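You operate a simulated robot arm through the tools that you are given. There is no shell and no other tool.

The job below is to be done with a simulated robot arm. You get a single attempt, and the scene is never put back.

TASK
Lift the bench's spill with the magnet and drop it into tote 1.
Fine: lay the magnet across the tote to let go; the rocker ends on HOLD, the magnet goes back. Set down upright: magnet bar.

Only the result counts: the job must be done as asked and must still hold three seconds after the hand-in. Knocking over, shifting, dropping, spilling or breaking anything else fails it.

THE ROBOT
A 6-joint arm with a two-finger gripper, fixed in place. Base frame: the origin is at the foot of the arm, x ahead of it, y to its left, z up; the work surface is at about z = 82. Units: cm, degrees, N and s.
Its first joint turns from -166.0 to 166.0 degrees. Payload 3.43 kg.
Tool frame: the origin (TCP) lies between the finger pads and is the grasp point; the fingertips stand 2 cm ahead of it; z points along the fingers, y is the line along which they close. Largest opening 19 cm; the body of the gripper starts 24.8 cm behind the TCP.
Orientation is told as [roll, pitch, yaw] about the base's x, y, z axes, in that order, counted from this pose: with the fingers straight down and closing along the base's y, the tool's x points along the base's -x, its y along +y and its z along -z.

THE INTERFACE
- The arm moves only by the tool step_arm. Its argument "motion" is text: rows parted by semicolons, each of 7 numbers parted by spaces: the shift along the base's x, y, z in mm, then the turn, a rotation vector about the base's x, y, z in degrees, then the opening, from 0 (shut) to 1 (fully open). In form: x y z ax ay az claw; .... A call has 1 to 20 rows; each row is the pose to reach, as a shift and turn from the pose commanded when the call began. A row lasts 0.2 s, in which the tool goes at most 5 cm and 8.6 degrees; a call with a longer step from one row to the next is refused whole, and so is a gripper value outside its range. A pose out of reach is approached as far as the arm can. The call stops where the force on the tool passes 40 N (or 10 N more than at its start, if that is more) or the arm is blocked; 0.2 s more then pass. Each finger travels about 15.3 cm/s and halts on what it meets, pressing with about 37 N; the grip force reading is that of the motor and also rises with nothing between the fingers. The clock runs only during rows and for 0.2 s after the last one: add rows that repeat a pose to give the fingers time. The reply holds the time, the measured pose of the TCP, the force on the tool along the base axes, the opening and the grip force, in the units named above and with some noise, with the torque about the TCP (base axes, N m) and any sound that the robot's microphone picked up.
- Cameras (640 x 400 px; columns grow to the right, rows downward): "scene" is fixed at [39.9, 50.25, 162.38]; the picture's right is [-0.81, -0.58, 0.00], its down [-0.33, 0.47, -0.82] and it looks along [0.48, -0.67, -0.57] (base axes); focal length 310 px, centre (320, 200). "wrist" rides on the gripper at [7, -0.9, -28.8] in the tool frame; the picture's right is [0.12, 0.99, 0.00], its down [-0.96, 0.12, -0.25] and it looks along [-0.24, 0.03, 0.97] (tool axes); focal length 261 px, centre (320, 200). There is no depth. A picture from a camera that has moved, and an enlarged one, comes with that camera's place and axes in the base frame and with its lens.
- snapshot(camera): a new picture of that camera. It takes no simulated time.
- lift_body(by): slides the trunk up (or, below 0, down) by that many cm; the arm rides with it, the base frame stays. It gives what a move gives, with no picture.
- zoom(camera, box): a new picture of the part [left, top, right, bottom] of that camera's present view, enlarged. It takes no simulated time.
- sign_off(): hands the job in; it is judged then, once.

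Nothing tells you positions but the pictures and the camera data. Unless the task says otherwise, let go and move clear before handing in.

The tools are called after "Emit:" by a JSON object that holds its "fn" and its "kwargs". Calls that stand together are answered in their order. step_arm: Moves the arm, as the interface text tells. Its arguments: {"type":"object","properties":{"motion":{"type":"string"}},"required":["motion"]} The other tools are called the same way: lift_body (by) slides the trunk up or down; snapshot (camera) takes a picture; zoom (camera, box) takes an enlarged picture of a part of a camera's view; sign_off () hands the job in.

At the start:

```text
time: 0.0
ee_pos: [57.91, -45.48, 119.83]
tcp_rot: [-0.1, 0.1, 0.0]
contact_force: [0.1, 0.2, 0.0]
ft_torque: [-0.02, -0.01, 0.02]
gripper_width: 19.01
grip_force: 0.1
trunk travel left (down, up): [-35.0, 9.0]
```

scene: 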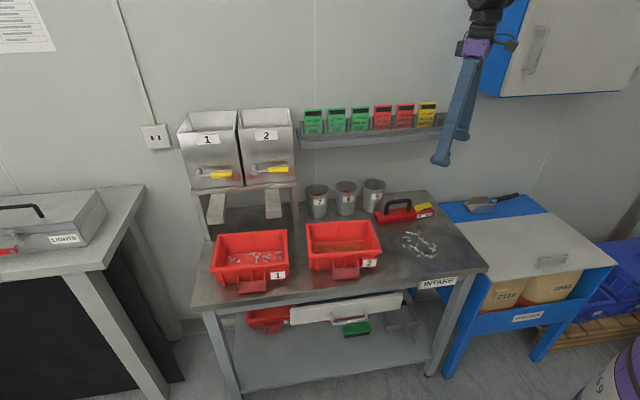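
wrist: 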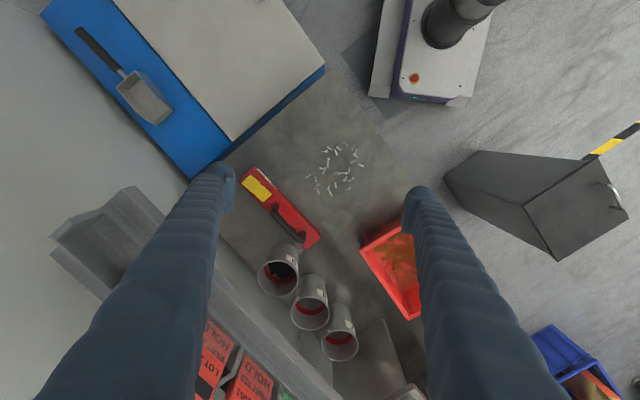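

I see a bench with two red totes, three cups, a red magnet bar with a black handle and yellow part, and a spill of metal bits on the right. I will enlarge the views first to read details.

Emit:
{"fn": "zoom", "kwargs": {"camera": "scene", "box": [340, 170, 500, 270]}}

Emit:
{"fn": "zoom", "kwargs": {"camera": "wrist", "box": [220, 120, 420, 260]}}

Emit:
{"fn": "zoom", "kwargs": {"camera": "scene", "box": [180, 170, 400, 310]}}

Emit:
{"fn": "zoom", "kwargs": {"camera": "scene", "box": [160, 90, 460, 200]}}

```text
4.00 times, centred on (420, 220) of scene
camera zoom: at [39.9, 50.25, 162.38], right [-0.81, -0.58, 0.0], down [-0.33, 0.47, -0.82], along [0.48, -0.67, -0.57], focal length 1240 px, centre (-80, 120)
```

zoom: 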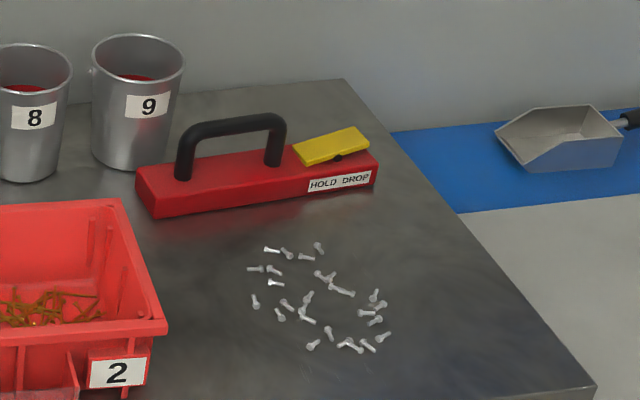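

```text
2.86 times, centred on (320, 190) of wrist
camera zoom: at [51.01, -46.4, 148.64], right [-0.12, 0.99, 0.0], down [0.96, 0.12, 0.25], along [0.24, 0.03, -0.97], focal length 745 px, centre (320, 229)
```

zoom: 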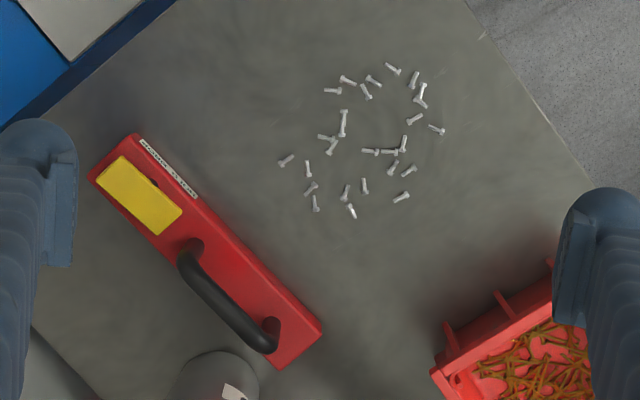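

```text
2.86 times, centred on (290, 240) of scene
camera zoom: at [39.9, 50.25, 162.38], right [-0.81, -0.58, 0.0], down [-0.33, 0.47, -0.82], along [0.48, -0.67, -0.57], focal length 885 px, centre (406, 86)
```

zoom: 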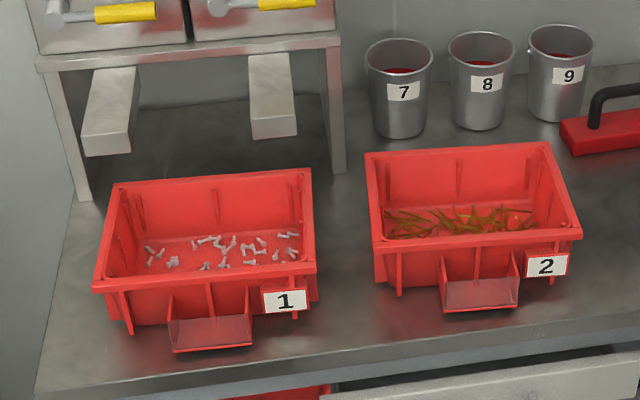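

```text
2.13 times, centred on (310, 145) of scene
camera zoom: at [39.9, 50.25, 162.38], right [-0.81, -0.58, 0.0], down [-0.33, 0.47, -0.82], along [0.48, -0.67, -0.57], focal length 661 px, centre (341, 317)
```

zoom: 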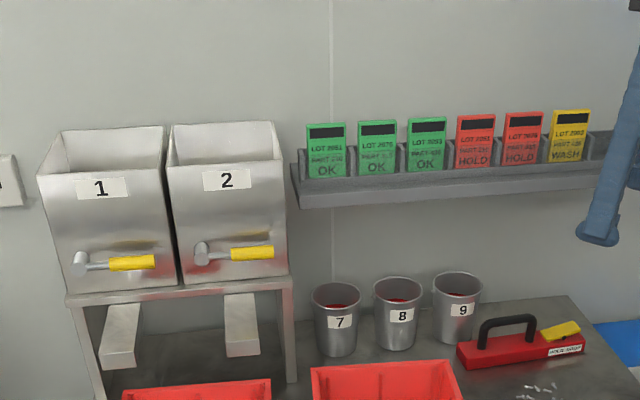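

The magnet bar lies at about (70, -54), its yellow rocker toward the wall/right end and its black handle toward the cups; the spill centres near (59, -41). I'll enlarge the rocker and totes further to read the rocker's state and sizes.

Emit:
{"fn": "zoom", "kwargs": {"camera": "scene", "box": [370, 190, 442, 235]}}

Emit:
{"fn": "zoom", "kwargs": {"camera": "wrist", "box": [240, 155, 330, 255]}}

Emit:
{"fn": "zoom", "kwargs": {"camera": "scene", "box": [205, 220, 300, 300]}}

```text
8.89 times, centred on (406, 212) of scene
camera zoom: at [39.9, 50.25, 162.38], right [-0.81, -0.58, 0.0], down [-0.33, 0.47, -0.82], along [0.48, -0.67, -0.57], focal length 2754 px, centre (-444, 89)
```

zoom: 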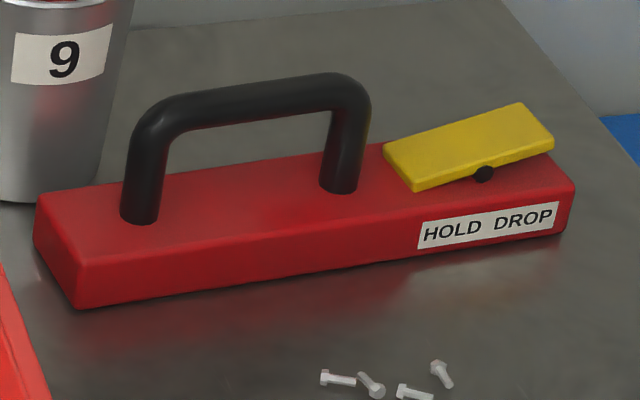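

```text
4.00 times, centred on (285, 205) of wrist
camera zoom: at [51.01, -46.4, 148.64], right [-0.12, 0.99, 0.0], down [0.96, 0.12, 0.25], along [0.24, 0.03, -0.97], focal length 1043 px, centre (460, 180)
```

zoom: 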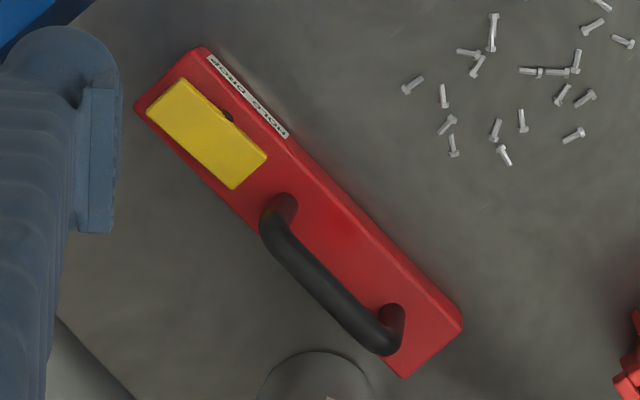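

```text
5.00 times, centred on (252, 260) of scene
camera zoom: at [39.9, 50.25, 162.38], right [-0.81, -0.58, 0.0], down [-0.33, 0.47, -0.82], along [0.48, -0.67, -0.57], focal length 1549 px, centre (658, -100)
```

zoom: 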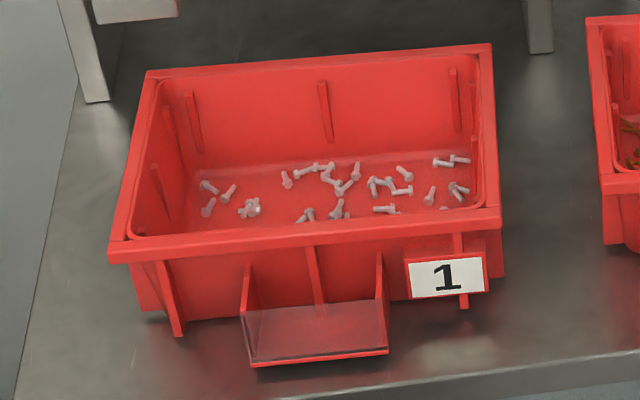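

The rocker's HOLD end is down and DROP end up, so the magnet is on HOLD now. Before moving I want to locate the card shelf and hopper stand, which may be in the way of the gripper body.

Emit:
{"fn": "zoom", "kwargs": {"camera": "wrist", "box": [40, 170, 360, 400]}}

Emit:
{"fn": "zoom", "kwargs": {"camera": "scene", "box": [290, 60, 480, 200]}}

Emit:
{"fn": "zoom", "kwargs": {"camera": "scene", "box": [170, 100, 310, 300]}}

```text
1.74 times, centred on (200, 285) of wrist
camera zoom: at [51.01, -46.4, 148.64], right [-0.12, 0.99, 0.0], down [0.96, 0.12, 0.25], along [0.24, 0.03, -0.97], focal length 453 px, centre (529, 52)
```

zoom: 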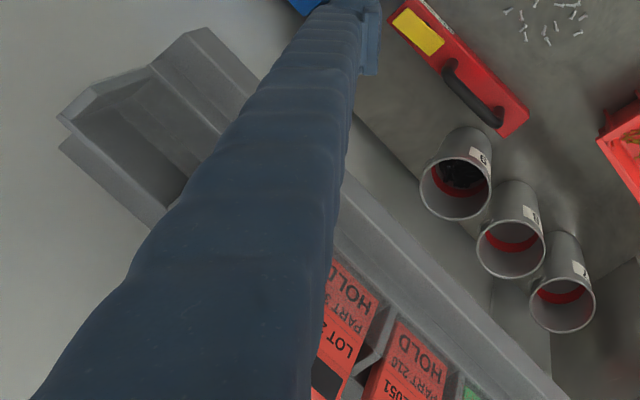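

```text
2.86 times, centred on (385, 130) of scene
camera zoom: at [39.9, 50.25, 162.38], right [-0.81, -0.58, 0.0], down [-0.33, 0.47, -0.82], along [0.48, -0.67, -0.57], focal length 885 px, centre (134, 400)
```

zoom: 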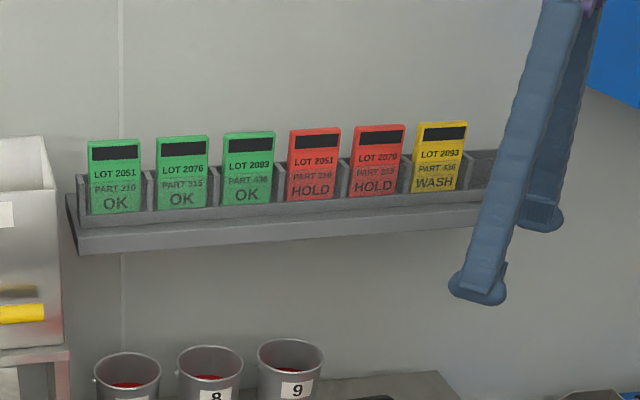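

```text
2.00 times, centred on (240, 200) of scene
camera zoom: at [39.9, 50.25, 162.38], right [-0.81, -0.58, 0.0], down [-0.33, 0.47, -0.82], along [0.48, -0.67, -0.57], focal length 620 px, centre (480, 200)
```

zoom: 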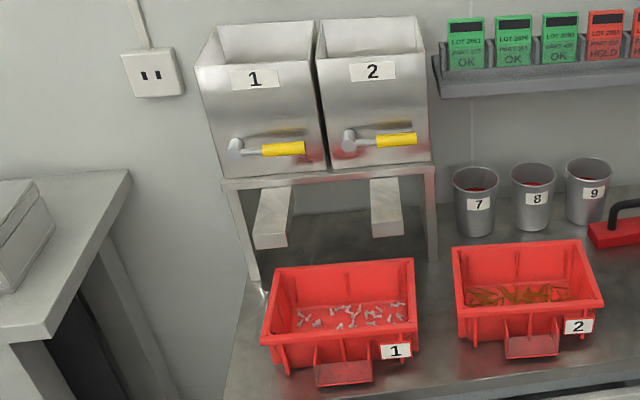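

The card shelf front is at roughly z 113–118 just behind the magnet bar, so I'll have to lean the gripper toward the robot when grasping there. Next I move the arm high over to view tote 1 from above and measure it.

Emit:
{"fn": "step_arm", "kwargs": {"motion": "18 38 5 0 0 0 1; 36 76 10 0 0 0 1; 54 114 15 0 0 0 1; 72 152 20 0 0 0 1; 90 190 25 0 0 0 1; 108 228 30 0 0 0 1; 126 266 35 0 0 0 1; 144 304 40 0 0 0 1; 162 342 45 0 0 0 1; 180 380 50 0 0 0 1; 198 418 55 0 0 0 1; 216 450 60 0 0 0 1; 216 450 60 0 0 0 1"}}

Emit:
{"fn": "snapshot", "kwargs": {"camera": "wrist"}}

Emit:
{"fn": "snapshot", "kwargs": {"camera": "scene"}}

```text
time: 2.8
ee_pos: [79.41, -0.62, 125.89]
tcp_rot: [0.0, 0.0, 0.1]
contact_force: [-0.4, 0.0, -0.2]
ft_torque: [-0.03, -0.04, -0.04]
gripper_width: 19.0
grip_force: 0.0
trunk travel left (down, up): [-35.0, 9.0]
```

```text
taken
camera wrist: at [72.45, -1.49, 154.6], right [-0.12, 0.99, 0.0], down [0.96, 0.12, 0.25], along [0.25, 0.03, -0.97], focal length 261 px, centre (320, 200)
```

wrist: 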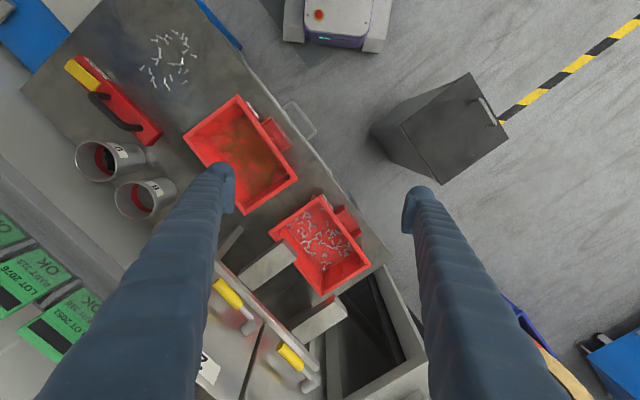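

```text
taken
```

scene: 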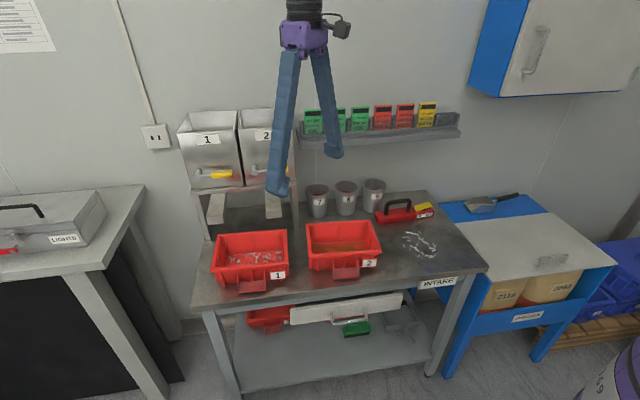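

Tote 1 is seen from above, with hopper chutes reaching just behind it. I'll enlarge this region to measure the rim and chutes.

Emit:
{"fn": "zoom", "kwargs": {"camera": "wrist", "box": [220, 180, 400, 360]}}

Emit:
{"fn": "zoom", "kwargs": {"camera": "wrist", "box": [20, 10, 240, 210]}}

Emit:
{"fn": "zoom", "kwargs": {"camera": "scene", "box": [180, 160, 310, 300]}}

```text
2.22 times, centred on (310, 270) of wrist
camera zoom: at [72.45, -1.49, 154.6], right [-0.12, 0.99, 0.0], down [0.96, 0.12, 0.25], along [0.25, 0.03, -0.97], focal length 579 px, centre (342, 44)
```

zoom: 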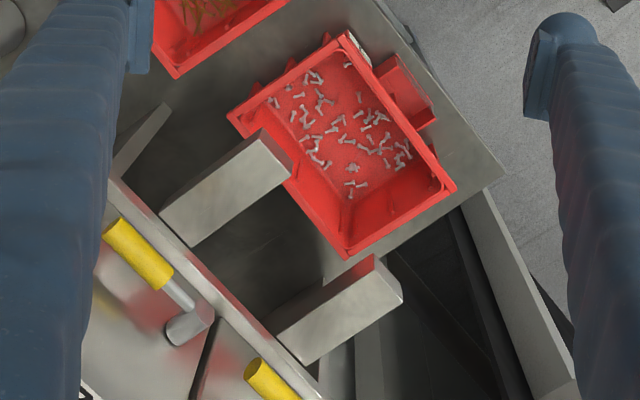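

```text
2.00 times, centred on (130, 110) of wrist
camera zoom: at [72.45, -1.49, 154.6], right [-0.12, 0.99, 0.0], down [0.96, 0.12, 0.25], along [0.25, 0.03, -0.97], focal length 521 px, centre (700, 380)
```

zoom: 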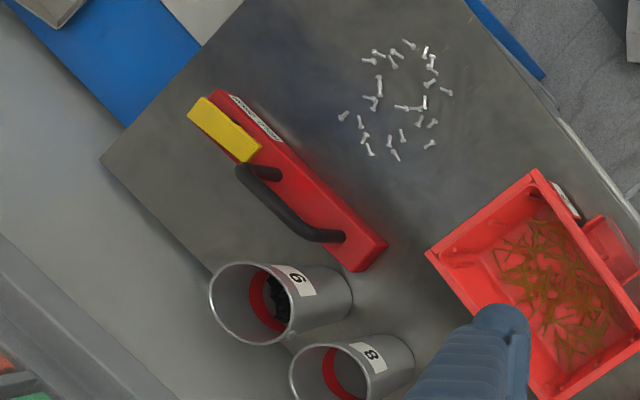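

```text
2.86 times, centred on (245, 230) of scene
camera zoom: at [39.9, 50.25, 162.38], right [-0.81, -0.58, 0.0], down [-0.33, 0.47, -0.82], along [0.48, -0.67, -0.57], focal length 885 px, centre (534, 114)
```

zoom: 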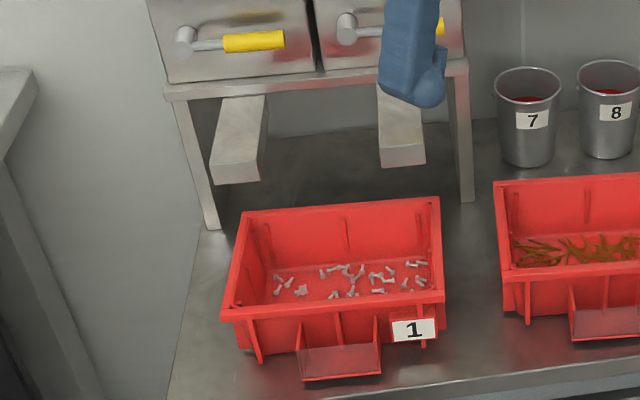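

Tote 1's rim is at about z 91.5, centre near (101.5, 2.5), roughly 23.4 × 16.5 cm, with two chutes overhanging its back half and a free window between them. Now I go back above the magnet bar, turning the tool so the fingers will close across its handle.

Emit:
{"fn": "step_arm", "kwargs": {"motion": "-11 -38 -6 0 0 4.07 0.9; -22 -76 -12 0 0 8.14 0.8; -34 -114 -18 0 0 12.21 0.7; -45 -152 -24 0 0 16.28 0.6; -56 -190 -30 0 0 20.35 0.5; -67 -228 -36 0 0 24.42 0.45; -78 -266 -42 0 0 28.5 0.45; -90 -304 -48 0 0 32.57 0.45; -101 -342 -54 0 0 36.64 0.45; -112 -380 -60 0 0 40.71 0.45; -123 -418 -66 0 0 44.78 0.45; -134 -454 -72 0 0 48.85 0.45; -134 -454 -72 0 0 48.85 0.45"}}

Emit:
{"fn": "snapshot", "kwargs": {"camera": "wrist"}}

Emit:
{"fn": "snapshot", "kwargs": {"camera": "scene"}}

```text
time: 5.6
ee_pos: [66.15, -46.08, 118.72]
tcp_rot: [0.0, 0.1, 49.0]
contact_force: [0.4, -0.2, 0.2]
ft_torque: [0.05, -0.02, -0.01]
gripper_width: 8.56
grip_force: 0.1
trunk travel left (down, up): [-35.0, 9.0]
```

```text
taken
camera wrist: at [62.39, -51.96, 147.48], right [-0.83, 0.56, 0.0], down [0.54, 0.8, 0.25], along [0.14, 0.2, -0.97], focal length 261 px, centre (320, 200)
```

wrist: 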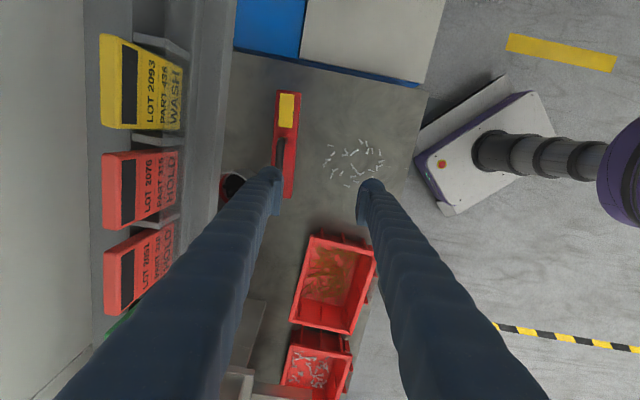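

```text
taken
```

scene: 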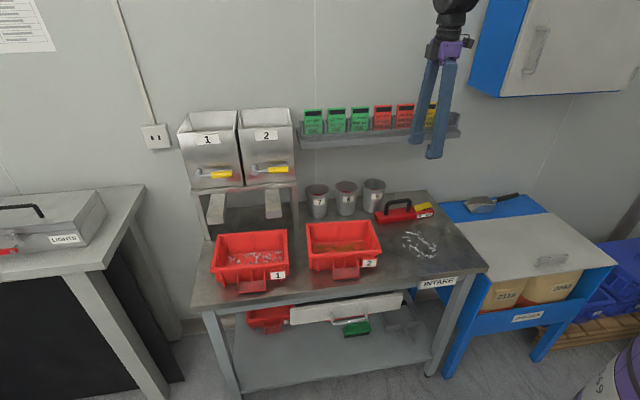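

The bar now appears lengthwise ahead between the fingers. I enlarge it to pin down its position, direction and handle.

Emit:
{"fn": "zoom", "kwargs": {"camera": "wrist", "box": [240, 80, 400, 210]}}

Emit:
{"fn": "zoom", "kwargs": {"camera": "wrist", "box": [260, 85, 320, 145]}}

Emit:
{"fn": "zoom", "kwargs": {"camera": "wrist", "box": [250, 135, 320, 205]}}

```text
3.08 times, centred on (320, 145) of wrist
camera zoom: at [62.39, -51.96, 147.48], right [-0.83, 0.56, 0.0], down [0.54, 0.8, 0.25], along [0.14, 0.2, -0.97], focal length 802 px, centre (320, 369)
```

zoom: 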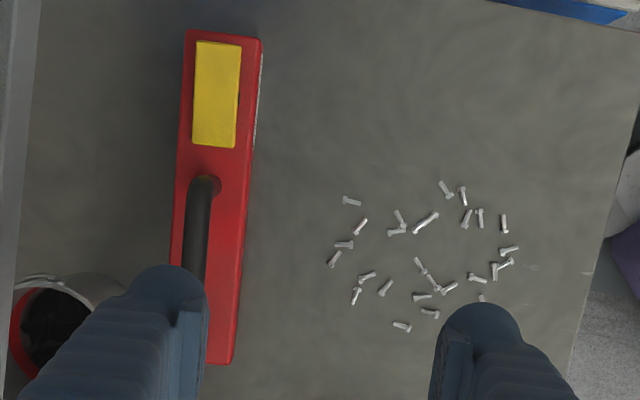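

```text
6.67 times, centred on (290, 115) of wrist
camera zoom: at [62.39, -51.96, 147.48], right [-0.83, 0.56, 0.0], down [0.54, 0.8, 0.25], along [0.14, 0.2, -0.97], focal length 1738 px, centre (520, 767)
```

zoom: 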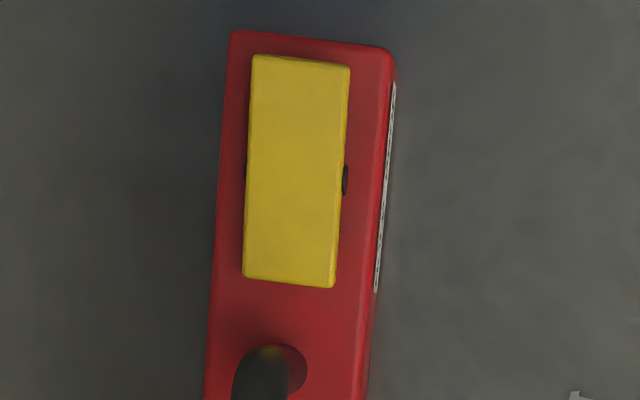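

```text
5.71 times, centred on (285, 170) of wrist
camera zoom: at [62.39, -51.96, 147.48], right [-0.83, 0.56, 0.0], down [0.54, 0.8, 0.25], along [0.14, 0.2, -0.97], focal length 1489 px, centre (520, 371)
```

zoom: 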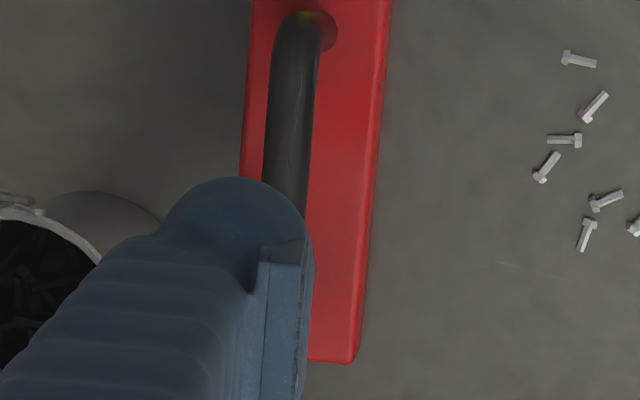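

The bar is centred at about (70.7, -54.3), turned 49°, with the handle's top rod at about z 91.5 over (72.6, -52.3). I now lean the tool 26° toward the robot (to clear the shelf) and come to a pre-grasp pose 12 cm back from the handle.

Emit:
{"fn": "step_arm", "kwargs": {"motion": "6 -7 -40 -4.25 -4.92 0 0.45; 12 -14 -80 -8.49 -9.84 0 0.45; 19 -21 -120 -12.74 -14.76 0 0.45; 25 -28 -164 -16.98 -19.68 0 0.45; 25 -28 -164 -16.98 -19.68 0 0.45; 25 -28 -164 -16.98 -19.68 0 0.45"}}

Emit:
{"fn": "snapshot", "kwargs": {"camera": "wrist"}}

Emit:
{"fn": "zoom", "kwargs": {"camera": "scene", "box": [340, 0, 500, 240]}}

```text
time: 7.0
ee_pos: [68.12, -49.22, 102.71]
tcp_rot: [-25.4, 0.1, 47.7]
contact_force: [-0.4, -0.3, 0.5]
ft_torque: [0.02, 0.07, 0.05]
gripper_width: 8.55
grip_force: 0.0
out of reach, approached as far as the arm can: row 4, 5, 6
trunk travel left (down, up): [-35.0, 9.0]
```

```text
taken
camera wrist: at [54.96, -46.7, 129.04], right [-0.74, 0.51, -0.43], down [0.49, 0.85, 0.17], along [0.45, -0.08, -0.89], focal length 261 px, centre (320, 200)
```

wrist: 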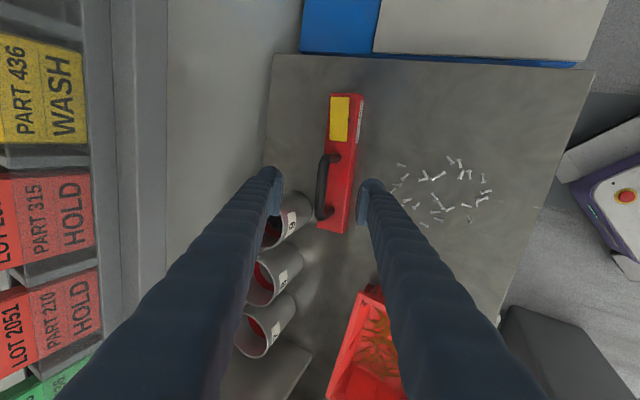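

```text
1.67 times, centred on (420, 120) of scene
camera zoom: at [39.9, 50.25, 162.38], right [-0.81, -0.58, 0.0], down [-0.33, 0.47, -0.82], along [0.48, -0.67, -0.57], focal length 516 px, centre (153, 333)
```

zoom: 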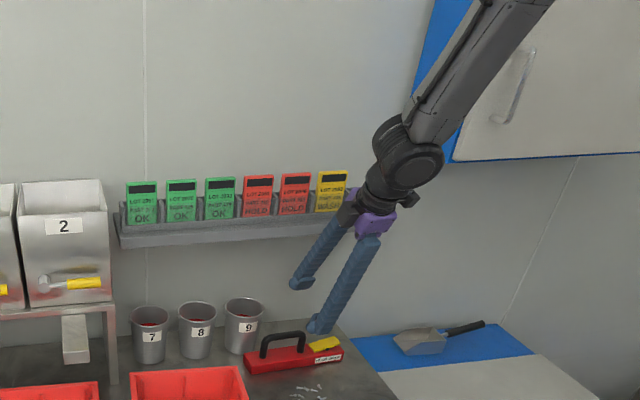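

The arm reports it can't quite reach this leaned pose, likely because the forearm comes in too steeply. I'll rise and straighten the tool, then lower the trunk so the wrist has more room, and try again.

Emit:
{"fn": "step_arm", "kwargs": {"motion": "-10 10 45 4.25 4.92 0 0.45; -20 20 90 8.49 9.84 0 0.45; -30 30 135 12.74 14.76 0 0.45; -40 40 180 16.98 19.68 0 0.45; -40 40 225 16.98 19.68 0 0.45; -40 40 260 16.98 19.68 0 0.45; -40 40 260 16.98 19.68 0 0.45"}}

```text
time: 8.6
ee_pos: [64.57, -45.22, 128.62]
tcp_rot: [-0.1, 0.0, 48.8]
contact_force: [-0.4, 0.1, -0.2]
ft_torque: [0.02, -0.01, 0.01]
gripper_width: 8.55
grip_force: 0.0
out of reach, approached as far as the arm can: row 1
trunk travel left (down, up): [-35.0, 9.0]
```

Tool is upright again at z 128.6 and clear of everything. Lowering the trunk 18 cm brings the fingers to about z 110, still well above the spill.

Emit:
{"fn": "lift_body", "kwargs": {"by": -18}}

Emit:
{"fn": "snapshot", "kwargs": {"camera": "scene"}}

```text
time: 10.6
ee_pos: [64.51, -45.27, 110.81]
tcp_rot: [0.0, 0.1, 48.9]
contact_force: [0.9, 0.5, 0.1]
ft_torque: [0.01, 0.0, -0.03]
gripper_width: 8.56
grip_force: 0.0
trunk travel left (down, up): [-17.0, 27.0]
```

```text
taken
```

scene: 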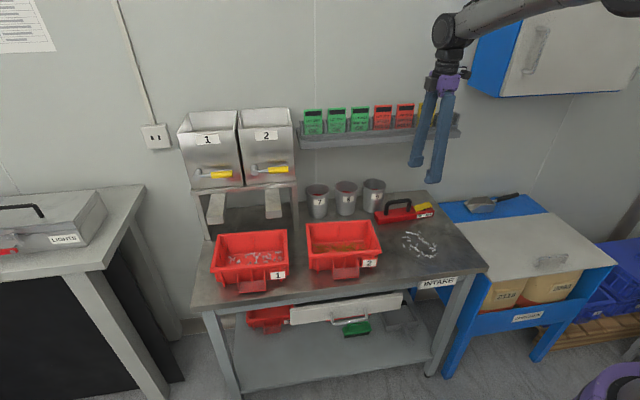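

The forearm is now nearly level. I redo the lean and go to the pre-grasp pose.

Emit:
{"fn": "step_arm", "kwargs": {"motion": "10 -9 -20 -4.25 -4.92 0 0.45; 20 -18 -40 -8.49 -9.84 0 0.45; 30 -27 -60 -12.74 -14.76 0 0.45; 41 -36 -85 -16.98 -19.68 0 0.45; 41 -36 -85 -16.98 -19.68 0 0.45; 41 -36 -85 -16.98 -19.68 0 0.45"}}

Emit:
{"fn": "snapshot", "kwargs": {"camera": "wrist"}}

Emit:
{"fn": "zoom", "kwargs": {"camera": "wrist", "box": [250, 80, 410, 260]}}

Emit:
{"fn": "zoom", "kwargs": {"camera": "scene", "box": [340, 60, 500, 240]}}

```text
time: 12.0
ee_pos: [68.8, -48.98, 102.14]
tcp_rot: [-26.0, -0.1, 48.9]
contact_force: [-0.6, 0.5, -0.2]
ft_torque: [0.04, -0.05, -0.02]
gripper_width: 8.57
grip_force: 0.0
trunk travel left (down, up): [-17.0, 27.0]
```

```text
taken
camera wrist: at [55.25, -46.6, 128.42], right [-0.75, 0.5, -0.44], down [0.47, 0.86, 0.17], along [0.46, -0.08, -0.88], focal length 261 px, centre (320, 200)
```

wrist: 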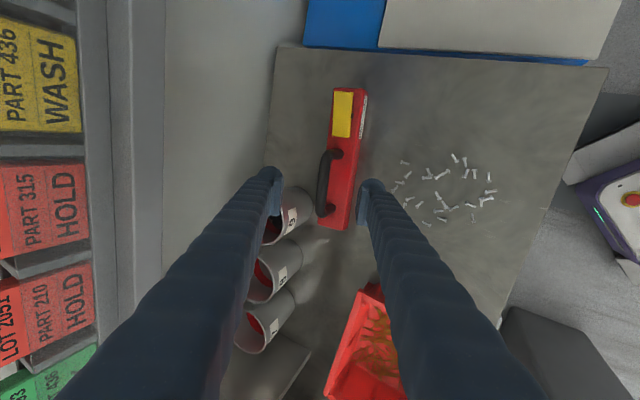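

```text
2.22 times, centred on (330, 170) of wrist
camera zoom: at [55.25, -46.6, 128.42], right [-0.75, 0.5, -0.44], down [0.47, 0.86, 0.17], along [0.46, -0.08, -0.88], focal length 579 px, centre (298, 267)
```

zoom: 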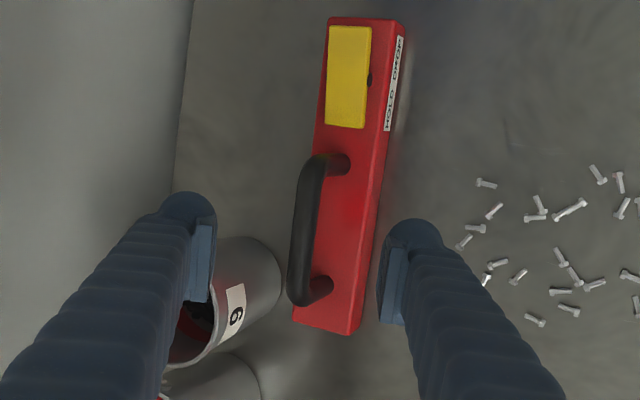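

```text
2.22 times, centred on (420, 150) of scene
camera zoom: at [39.9, 50.25, 162.38], right [-0.81, -0.58, 0.0], down [-0.33, 0.47, -0.82], along [0.48, -0.67, -0.57], focal length 689 px, centre (98, 311)
```

zoom: 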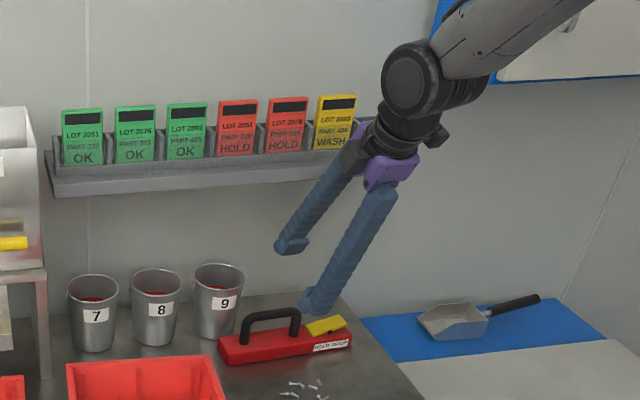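

The leaned pre-grasp pose is reached, handle centred between the fingers. Cup 9 stands close behind the bar, so I narrow the opening to about 5 cm and slide in along the tool axis to straddle the handle.

Emit:
{"fn": "step_arm", "kwargs": {"motion": "-4 0 0 0 0 0 0.28; -4 0 0 0 0 0 0.28; 1 -4 -14 0 0 0 0.28; 6 -8 -27 0 0 0 0.28; 15 -17 -54 0 0 0 0.28; 25 -25 -80 0 0 0 0.28; 34.5 -33.6 -106.4 0 0 0 0.28; 34.5 -33.6 -106.4 0 0 0 0.28"}}

Emit:
{"fn": "zoom", "kwargs": {"camera": "wrist", "box": [250, 80, 410, 260]}}

Emit:
{"fn": "zoom", "kwargs": {"camera": "scene", "box": [350, 110, 460, 240]}}

```text
time: 13.8
ee_pos: [72.02, -52.39, 91.45]
tcp_rot: [-26.1, -0.1, 48.9]
contact_force: [0.7, 0.4, -0.1]
ft_torque: [0.02, 0.0, 0.04]
gripper_width: 5.32
grip_force: 0.1
trunk travel left (down, up): [-17.0, 27.0]
```

```text
2.22 times, centred on (330, 170) of wrist
camera zoom: at [58.63, -49.98, 117.65], right [-0.75, 0.5, -0.44], down [0.47, 0.86, 0.17], along [0.46, -0.08, -0.88], focal length 579 px, centre (298, 267)
```

zoom: 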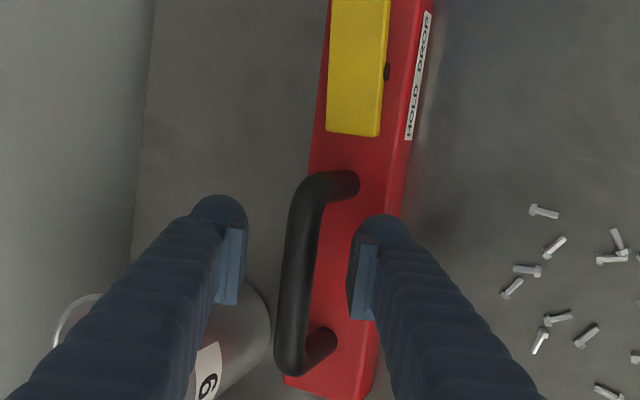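

```text
3.08 times, centred on (405, 175) of scene
camera zoom: at [39.9, 50.25, 162.38], right [-0.81, -0.58, 0.0], down [-0.33, 0.47, -0.82], along [0.48, -0.67, -0.57], focal length 954 px, centre (58, 277)
```

zoom: 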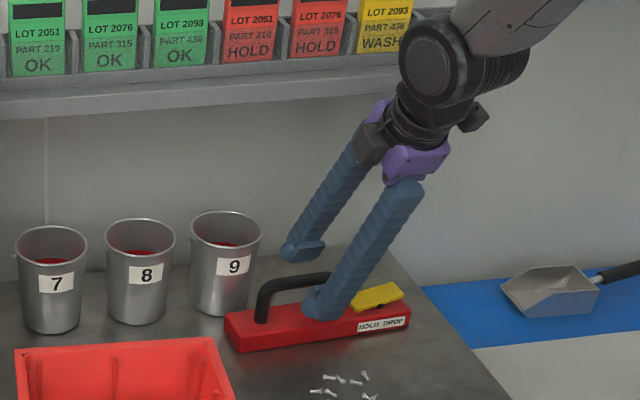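

The handle sits centred between the pads at the grasp point. Closing on it now.

Emit:
{"fn": "step_arm", "kwargs": {"motion": "0 0 0 0 0 0 0.15; 0 0 0 0 0 0 0; 0 0 0 0 0 0 0; 0 0 0 0 0 0 0; 0 0 0 0 0 0 0"}}

Emit:
{"fn": "zoom", "kwargs": {"camera": "wrist", "box": [250, 80, 410, 260]}}

```text
time: 15.0
ee_pos: [72.06, -52.34, 91.49]
tcp_rot: [-26.0, -0.1, 48.9]
contact_force: [-2.9, 0.1, 2.0]
ft_torque: [-0.02, -0.02, 0.0]
gripper_width: 1.62
grip_force: 36.7
trunk travel left (down, up): [-17.0, 27.0]
```

```text
2.22 times, centred on (330, 170) of wrist
camera zoom: at [58.59, -49.93, 117.69], right [-0.75, 0.5, -0.43], down [0.47, 0.86, 0.17], along [0.46, -0.08, -0.88], focal length 579 px, centre (298, 267)
```

zoom: 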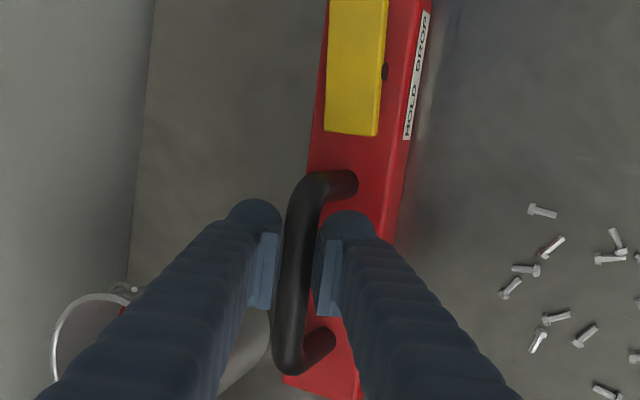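

The grip holds the 1.6 cm handle with 37 N. I lift straight up 3 cm, then check how the bar hangs.

Emit:
{"fn": "step_arm", "kwargs": {"motion": "0 0 8 0 0 0 0; 0 0 16 0 0 0 0; 0 0 30 0 0 0 0; 0 0 30 0 0 0 0; 0 0 30 0 0 0 0"}}

Emit:
{"fn": "zoom", "kwargs": {"camera": "scene", "box": [350, 110, 460, 240]}}

Emit:
{"fn": "zoom", "kwargs": {"camera": "wrist", "box": [250, 80, 410, 260]}}

```text
time: 16.2
ee_pos: [72.14, -52.28, 94.43]
tcp_rot: [-25.9, -0.2, 48.9]
contact_force: [-1.6, 0.9, -6.2]
ft_torque: [0.1, -0.08, -0.02]
gripper_width: 1.6
grip_force: 37.3
trunk travel left (down, up): [-17.0, 27.0]
```

```text
3.08 times, centred on (405, 175) of scene
camera zoom: at [39.9, 50.25, 162.38], right [-0.81, -0.58, 0.0], down [-0.33, 0.47, -0.82], along [0.48, -0.67, -0.57], focal length 954 px, centre (58, 277)
```

zoom: 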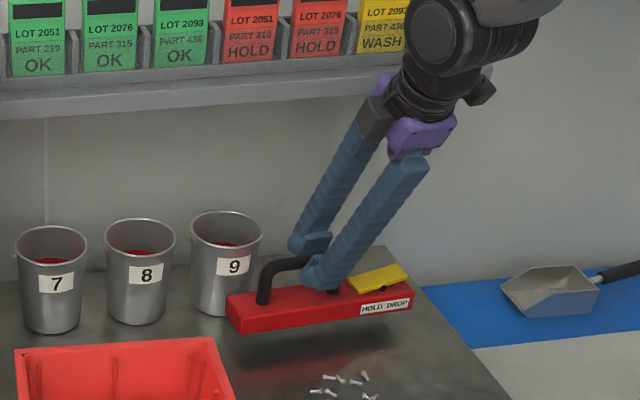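

```text
2.22 times, centred on (330, 170) of wrist
camera zoom: at [58.68, -49.88, 120.7], right [-0.75, 0.5, -0.43], down [0.47, 0.86, 0.17], along [0.46, -0.07, -0.88], focal length 579 px, centre (298, 267)
```

zoom: 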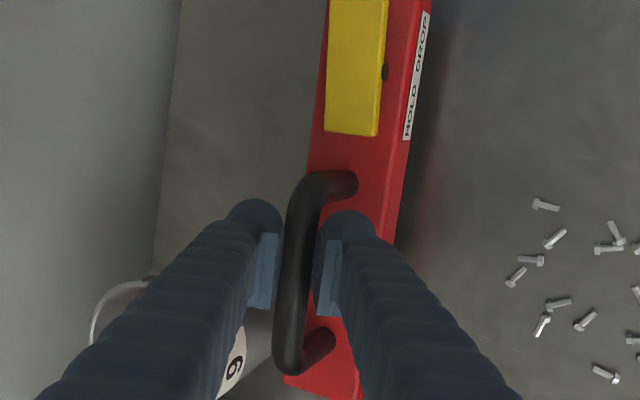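

The bar weighs roughly 0.6–0.7 kg, hangs level and doesn't slip. Next I move it away from cup 9 and line it up beside the spill, with its underside about 1.5 cm above the bench.

Emit:
{"fn": "step_arm", "kwargs": {"motion": "-15 13 0 0 0 0 0; -30.3 26.1 0 0 0 0 0; -25 50 -8 0 0 0 0; -19.7 73.7 -15 0 0 0 0; -19.7 73.7 -15 0 0 0 0"}}

Emit:
{"fn": "snapshot", "kwargs": {"camera": "wrist"}}

Emit:
{"fn": "zoom", "kwargs": {"camera": "scene", "box": [350, 160, 470, 270]}}

```text
time: 17.4
ee_pos: [70.05, -44.98, 93.05]
tcp_rot: [-26.0, 0.1, 48.8]
contact_force: [0.7, 0.0, -5.1]
ft_torque: [0.06, -0.04, 0.0]
gripper_width: 1.6
grip_force: 37.1
trunk travel left (down, up): [-17.0, 27.0]
```

```text
taken
camera wrist: at [56.76, -42.42, 119.33], right [-0.75, 0.5, -0.43], down [0.47, 0.86, 0.17], along [0.46, -0.08, -0.88], focal length 261 px, centre (320, 200)
```

wrist: 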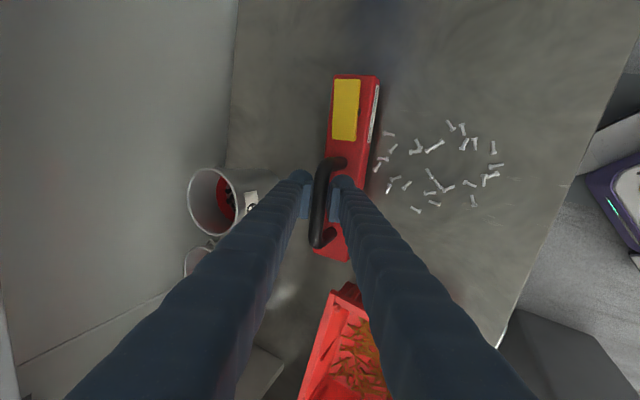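

```text
3.64 times, centred on (410, 215) of scene
camera zoom: at [39.9, 50.25, 162.38], right [-0.81, -0.58, 0.0], down [-0.33, 0.47, -0.82], along [0.48, -0.67, -0.57], focal length 1127 px, centre (-7, 146)
```

zoom: 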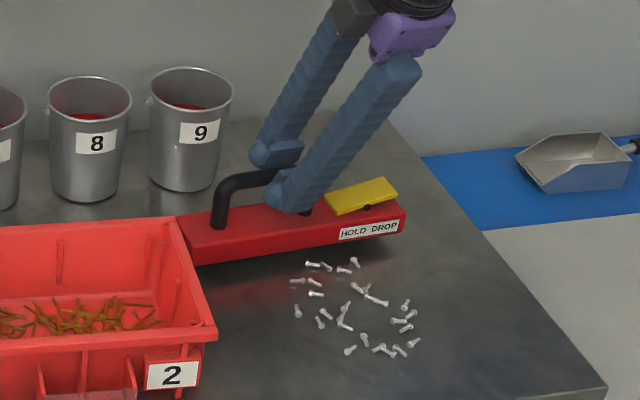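

The spill lies just ahead of the bar's front edge. I sweep the bar slowly across it toward the robot at this height.

Emit:
{"fn": "step_arm", "kwargs": {"motion": "-7.6 6.5 0 0 0 0 0; -15.1 13.1 0 0 0 0 0; -22.7 19.6 0 0 0 0 0; -30.3 26.1 0 0 0 0 0; -37.9 32.7 0 0 0 0 0; -45.4 39.2 0 0 0 0 0; -53 45.7 0 0 0 0 0; -60.6 52.2 0 0 0 0 0; -68.1 58.8 0 0 0 0 0; -75.7 65.3 0 0 0 0 0; -83.3 71.8 0 0 0 0 0; -90.8 78.4 0 0 0 0 0; -98.4 84.9 0 0 0 0 0; -106 91.4 0 0 0 0 0; -113.6 98 0 0 0 0 0; -121.1 104.5 0 0 0 0 0; -128.7 111 0 0 0 0 0; -136.3 117.5 0 0 0 0 0; -143.8 124.1 0 0 0 0 0; -143.8 124.1 0 0 0 0 0"}}

Emit:
{"fn": "snapshot", "kwargs": {"camera": "wrist"}}

Emit:
{"fn": "zoom", "kwargs": {"camera": "scene", "box": [350, 160, 510, 290]}}

```text
time: 21.6
ee_pos: [55.76, -32.38, 92.97]
tcp_rot: [-25.9, -0.1, 48.9]
contact_force: [0.1, 0.4, -6.7]
ft_torque: [0.11, -0.03, -0.01]
gripper_width: 1.59
grip_force: 36.8
trunk travel left (down, up): [-17.0, 27.0]
```

```text
taken
camera wrist: at [42.27, -30.08, 119.22], right [-0.75, 0.5, -0.43], down [0.47, 0.86, 0.17], along [0.46, -0.08, -0.88], focal length 261 px, centre (320, 200)
```

wrist: 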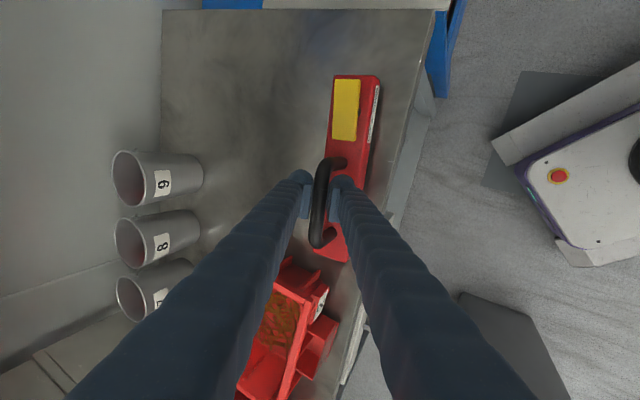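

```text
3.08 times, centred on (430, 225) of scene
camera zoom: at [39.9, 50.25, 162.38], right [-0.81, -0.58, 0.0], down [-0.33, 0.47, -0.82], along [0.48, -0.67, -0.57], focal length 954 px, centre (-18, 123)
```

zoom: 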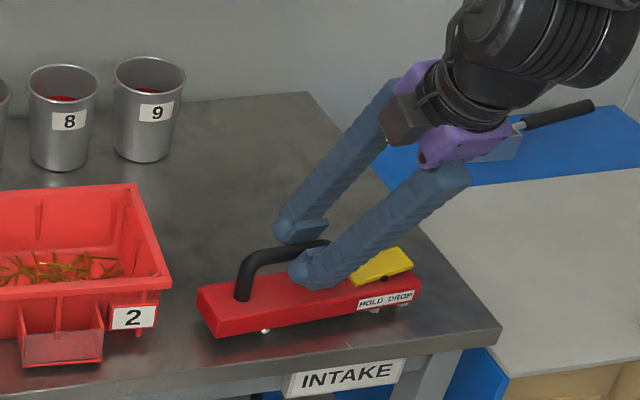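

The bench looks cleared and some bits show below the bar's edge. I'll enlarge to check nothing is left on the bench and where the bits hang.

Emit:
{"fn": "zoom", "kwargs": {"camera": "scene", "box": [390, 230, 470, 280]}}

Emit:
{"fn": "zoom", "kwargs": {"camera": "wrist", "box": [160, 10, 440, 190]}}

Emit:
{"fn": "zoom", "kwargs": {"camera": "scene", "box": [370, 190, 500, 290]}}

```text
8.00 times, centred on (430, 255) of scene
camera zoom: at [39.9, 50.25, 162.38], right [-0.81, -0.58, 0.0], down [-0.33, 0.47, -0.82], along [0.48, -0.67, -0.57], focal length 2479 px, centre (-560, -240)
```

zoom: 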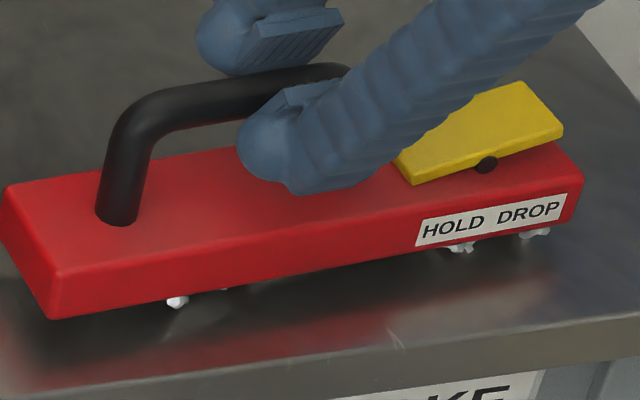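

```text
2.22 times, centred on (300, 100) of wrist
camera zoom: at [42.27, -30.08, 119.22], right [-0.75, 0.5, -0.43], down [0.47, 0.86, 0.17], along [0.46, -0.08, -0.88], focal length 579 px, centre (364, 422)
```

zoom: 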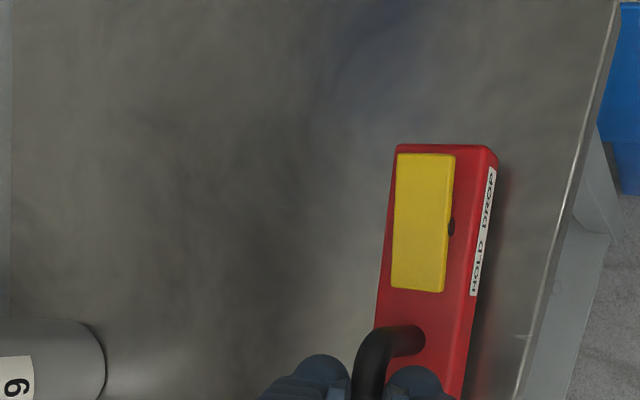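

```text
4.00 times, centred on (435, 240) of scene
camera zoom: at [39.9, 50.25, 162.38], right [-0.81, -0.58, 0.0], down [-0.33, 0.47, -0.82], along [0.48, -0.67, -0.57], focal length 1240 px, centre (-140, 40)
```

zoom: 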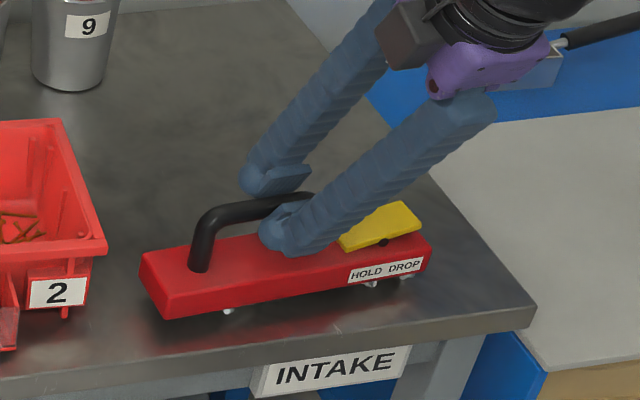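

All bits are off the bench, but visible ones hang from near the rocker end to past the middle of the bar. To know the spread before choosing how to lay it on the tote, I raise the bar toward camera height for a side view.

Emit:
{"fn": "lift_body", "kwargs": {"by": 25}}

Emit:
{"fn": "snapshot", "kwargs": {"camera": "scene"}}

```text
time: 24.2
ee_pos: [55.74, -32.58, 118.01]
tcp_rot: [-26.0, -0.1, 48.9]
contact_force: [-0.4, 0.2, -6.4]
ft_torque: [0.12, -0.05, 0.01]
gripper_width: 1.58
grip_force: 37.0
trunk travel left (down, up): [-42.0, 2.0]
```

```text
taken
```

scene: 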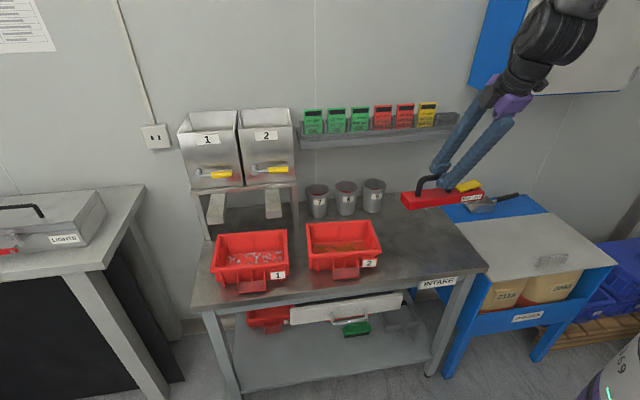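

Raising another 35 cm with the arm to look at the underside of the bar nearly edge-on.

Emit:
{"fn": "step_arm", "kwargs": {"motion": "0 0 45 0 0 0 0; 0 0 90 0 0 0 0; 0 0 135 0 0 0 0; 0 0 180 0 0 0 0; 0 0 225 0 0 0 0; 0 0 270 0 0 0 0; 0 0 315 0 0 0 0; 0 0 350 0 0 0 0; 0 0 350 0 0 0 0"}}

Emit:
{"fn": "snapshot", "kwargs": {"camera": "scene"}}

```text
time: 26.2
ee_pos: [55.46, -32.74, 151.76]
tcp_rot: [-25.0, 0.0, 48.9]
contact_force: [-0.4, -0.6, 0.2]
ft_torque: [0.04, -0.01, 0.02]
gripper_width: 0.0
grip_force: 34.3
trunk travel left (down, up): [-42.0, 2.0]
```

```text
taken
```

scene: 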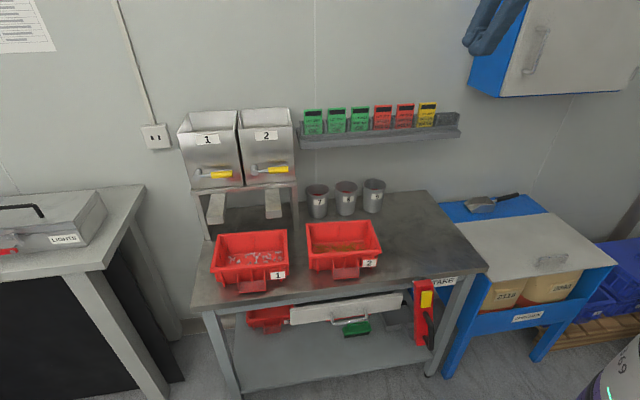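

The bar slipped out of the grip during that fast rise — a setback. I need to see exactly where it and the bits ended up.

Emit:
{"fn": "zoom", "kwargs": {"camera": "scene", "box": [380, 250, 500, 400]}}

Emit:
{"fn": "zoom", "kwargs": {"camera": "scene", "box": [200, 190, 500, 400]}}

Emit:
{"fn": "snapshot", "kwargs": {"camera": "wrist"}}

```text
2.67 times, centred on (440, 325) of scene
camera zoom: at [39.9, 50.25, 162.38], right [-0.81, -0.58, 0.0], down [-0.33, 0.47, -0.82], along [0.48, -0.67, -0.57], focal length 826 px, centre (0, -133)
```

zoom: 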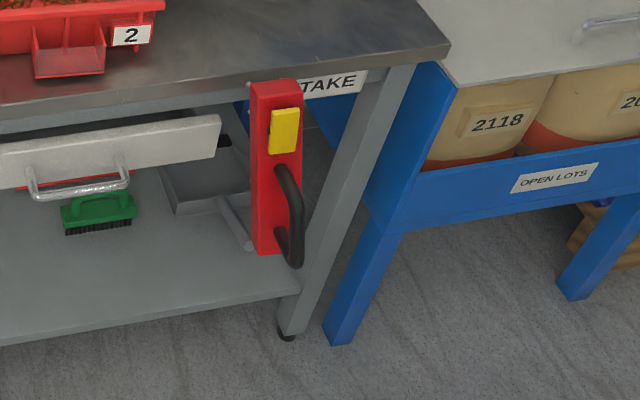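

```text
1.90 times, centred on (350, 295) of scene
camera zoom: at [39.9, 50.25, 162.38], right [-0.81, -0.58, 0.0], down [-0.33, 0.47, -0.82], along [0.48, -0.67, -0.57], focal length 590 px, centre (263, 19)
```

zoom: 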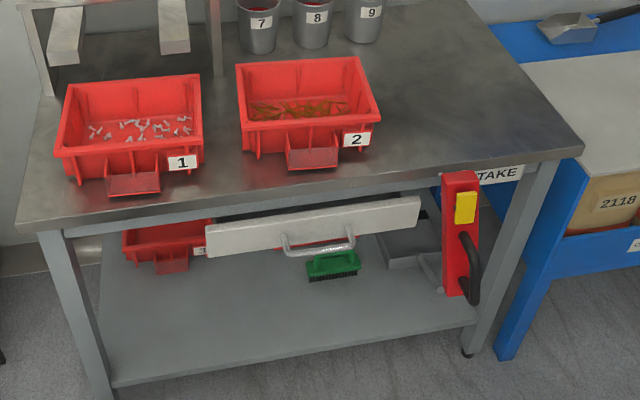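

```text
taken
camera wrist: at [42.52, -30.61, 178.2], right [-0.76, 0.5, -0.42], down [0.48, 0.86, 0.17], along [0.45, -0.07, -0.89], focal length 261 px, centre (320, 200)
```

wrist: 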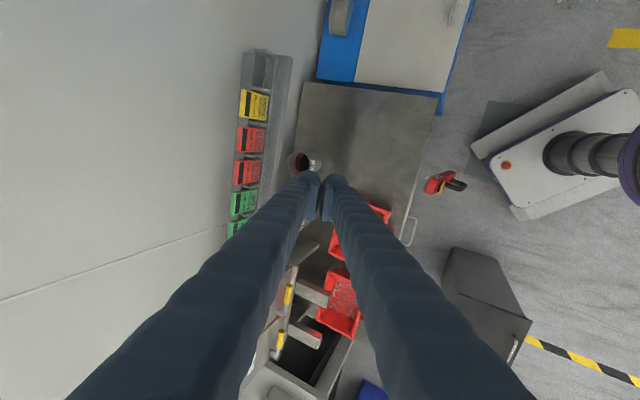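

The bar appears to still be falling, just in front of the bench edge. I open the fingers, hold still to let it settle, and look again.

Emit:
{"fn": "step_arm", "kwargs": {"motion": "0 0 0 0 0 0 0.3; 0 0 0 0 0 0 0.3; 0 0 0 0 0 0 0.3; 0 0 0 0 0 0 0.3; 0 0 0 0 0 0 0.3"}}

Emit:
{"fn": "snapshot", "kwargs": {"camera": "scene"}}

Emit:
{"fn": "snapshot", "kwargs": {"camera": "wrist"}}

```text
time: 27.4
ee_pos: [55.45, -32.68, 152.85]
tcp_rot: [-25.9, 0.0, 48.9]
contact_force: [-0.4, -0.8, 0.5]
ft_torque: [0.05, -0.02, -0.01]
gripper_width: 5.68
grip_force: 0.1
trunk travel left (down, up): [-42.0, 2.0]
```

```text
taken
```

scene: 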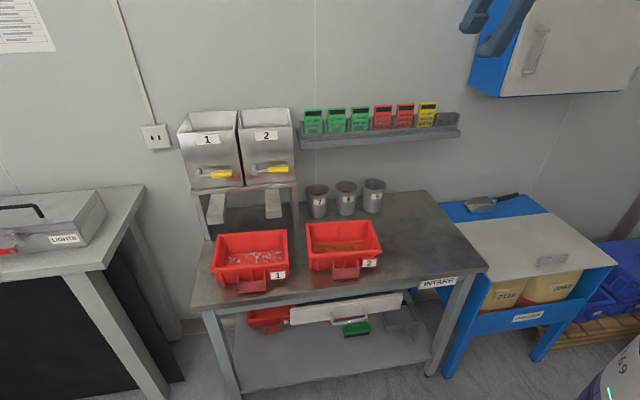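

```text
taken
camera wrist: at [41.86, -30.24, 179.17], right [-0.75, 0.5, -0.44], down [0.47, 0.86, 0.17], along [0.46, -0.08, -0.88], focal length 261 px, centre (320, 200)
```

wrist: 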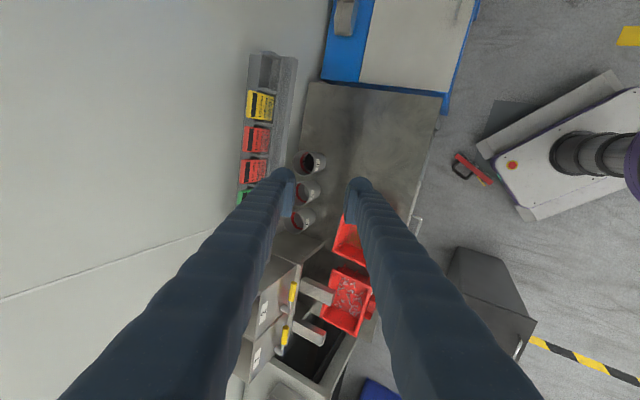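

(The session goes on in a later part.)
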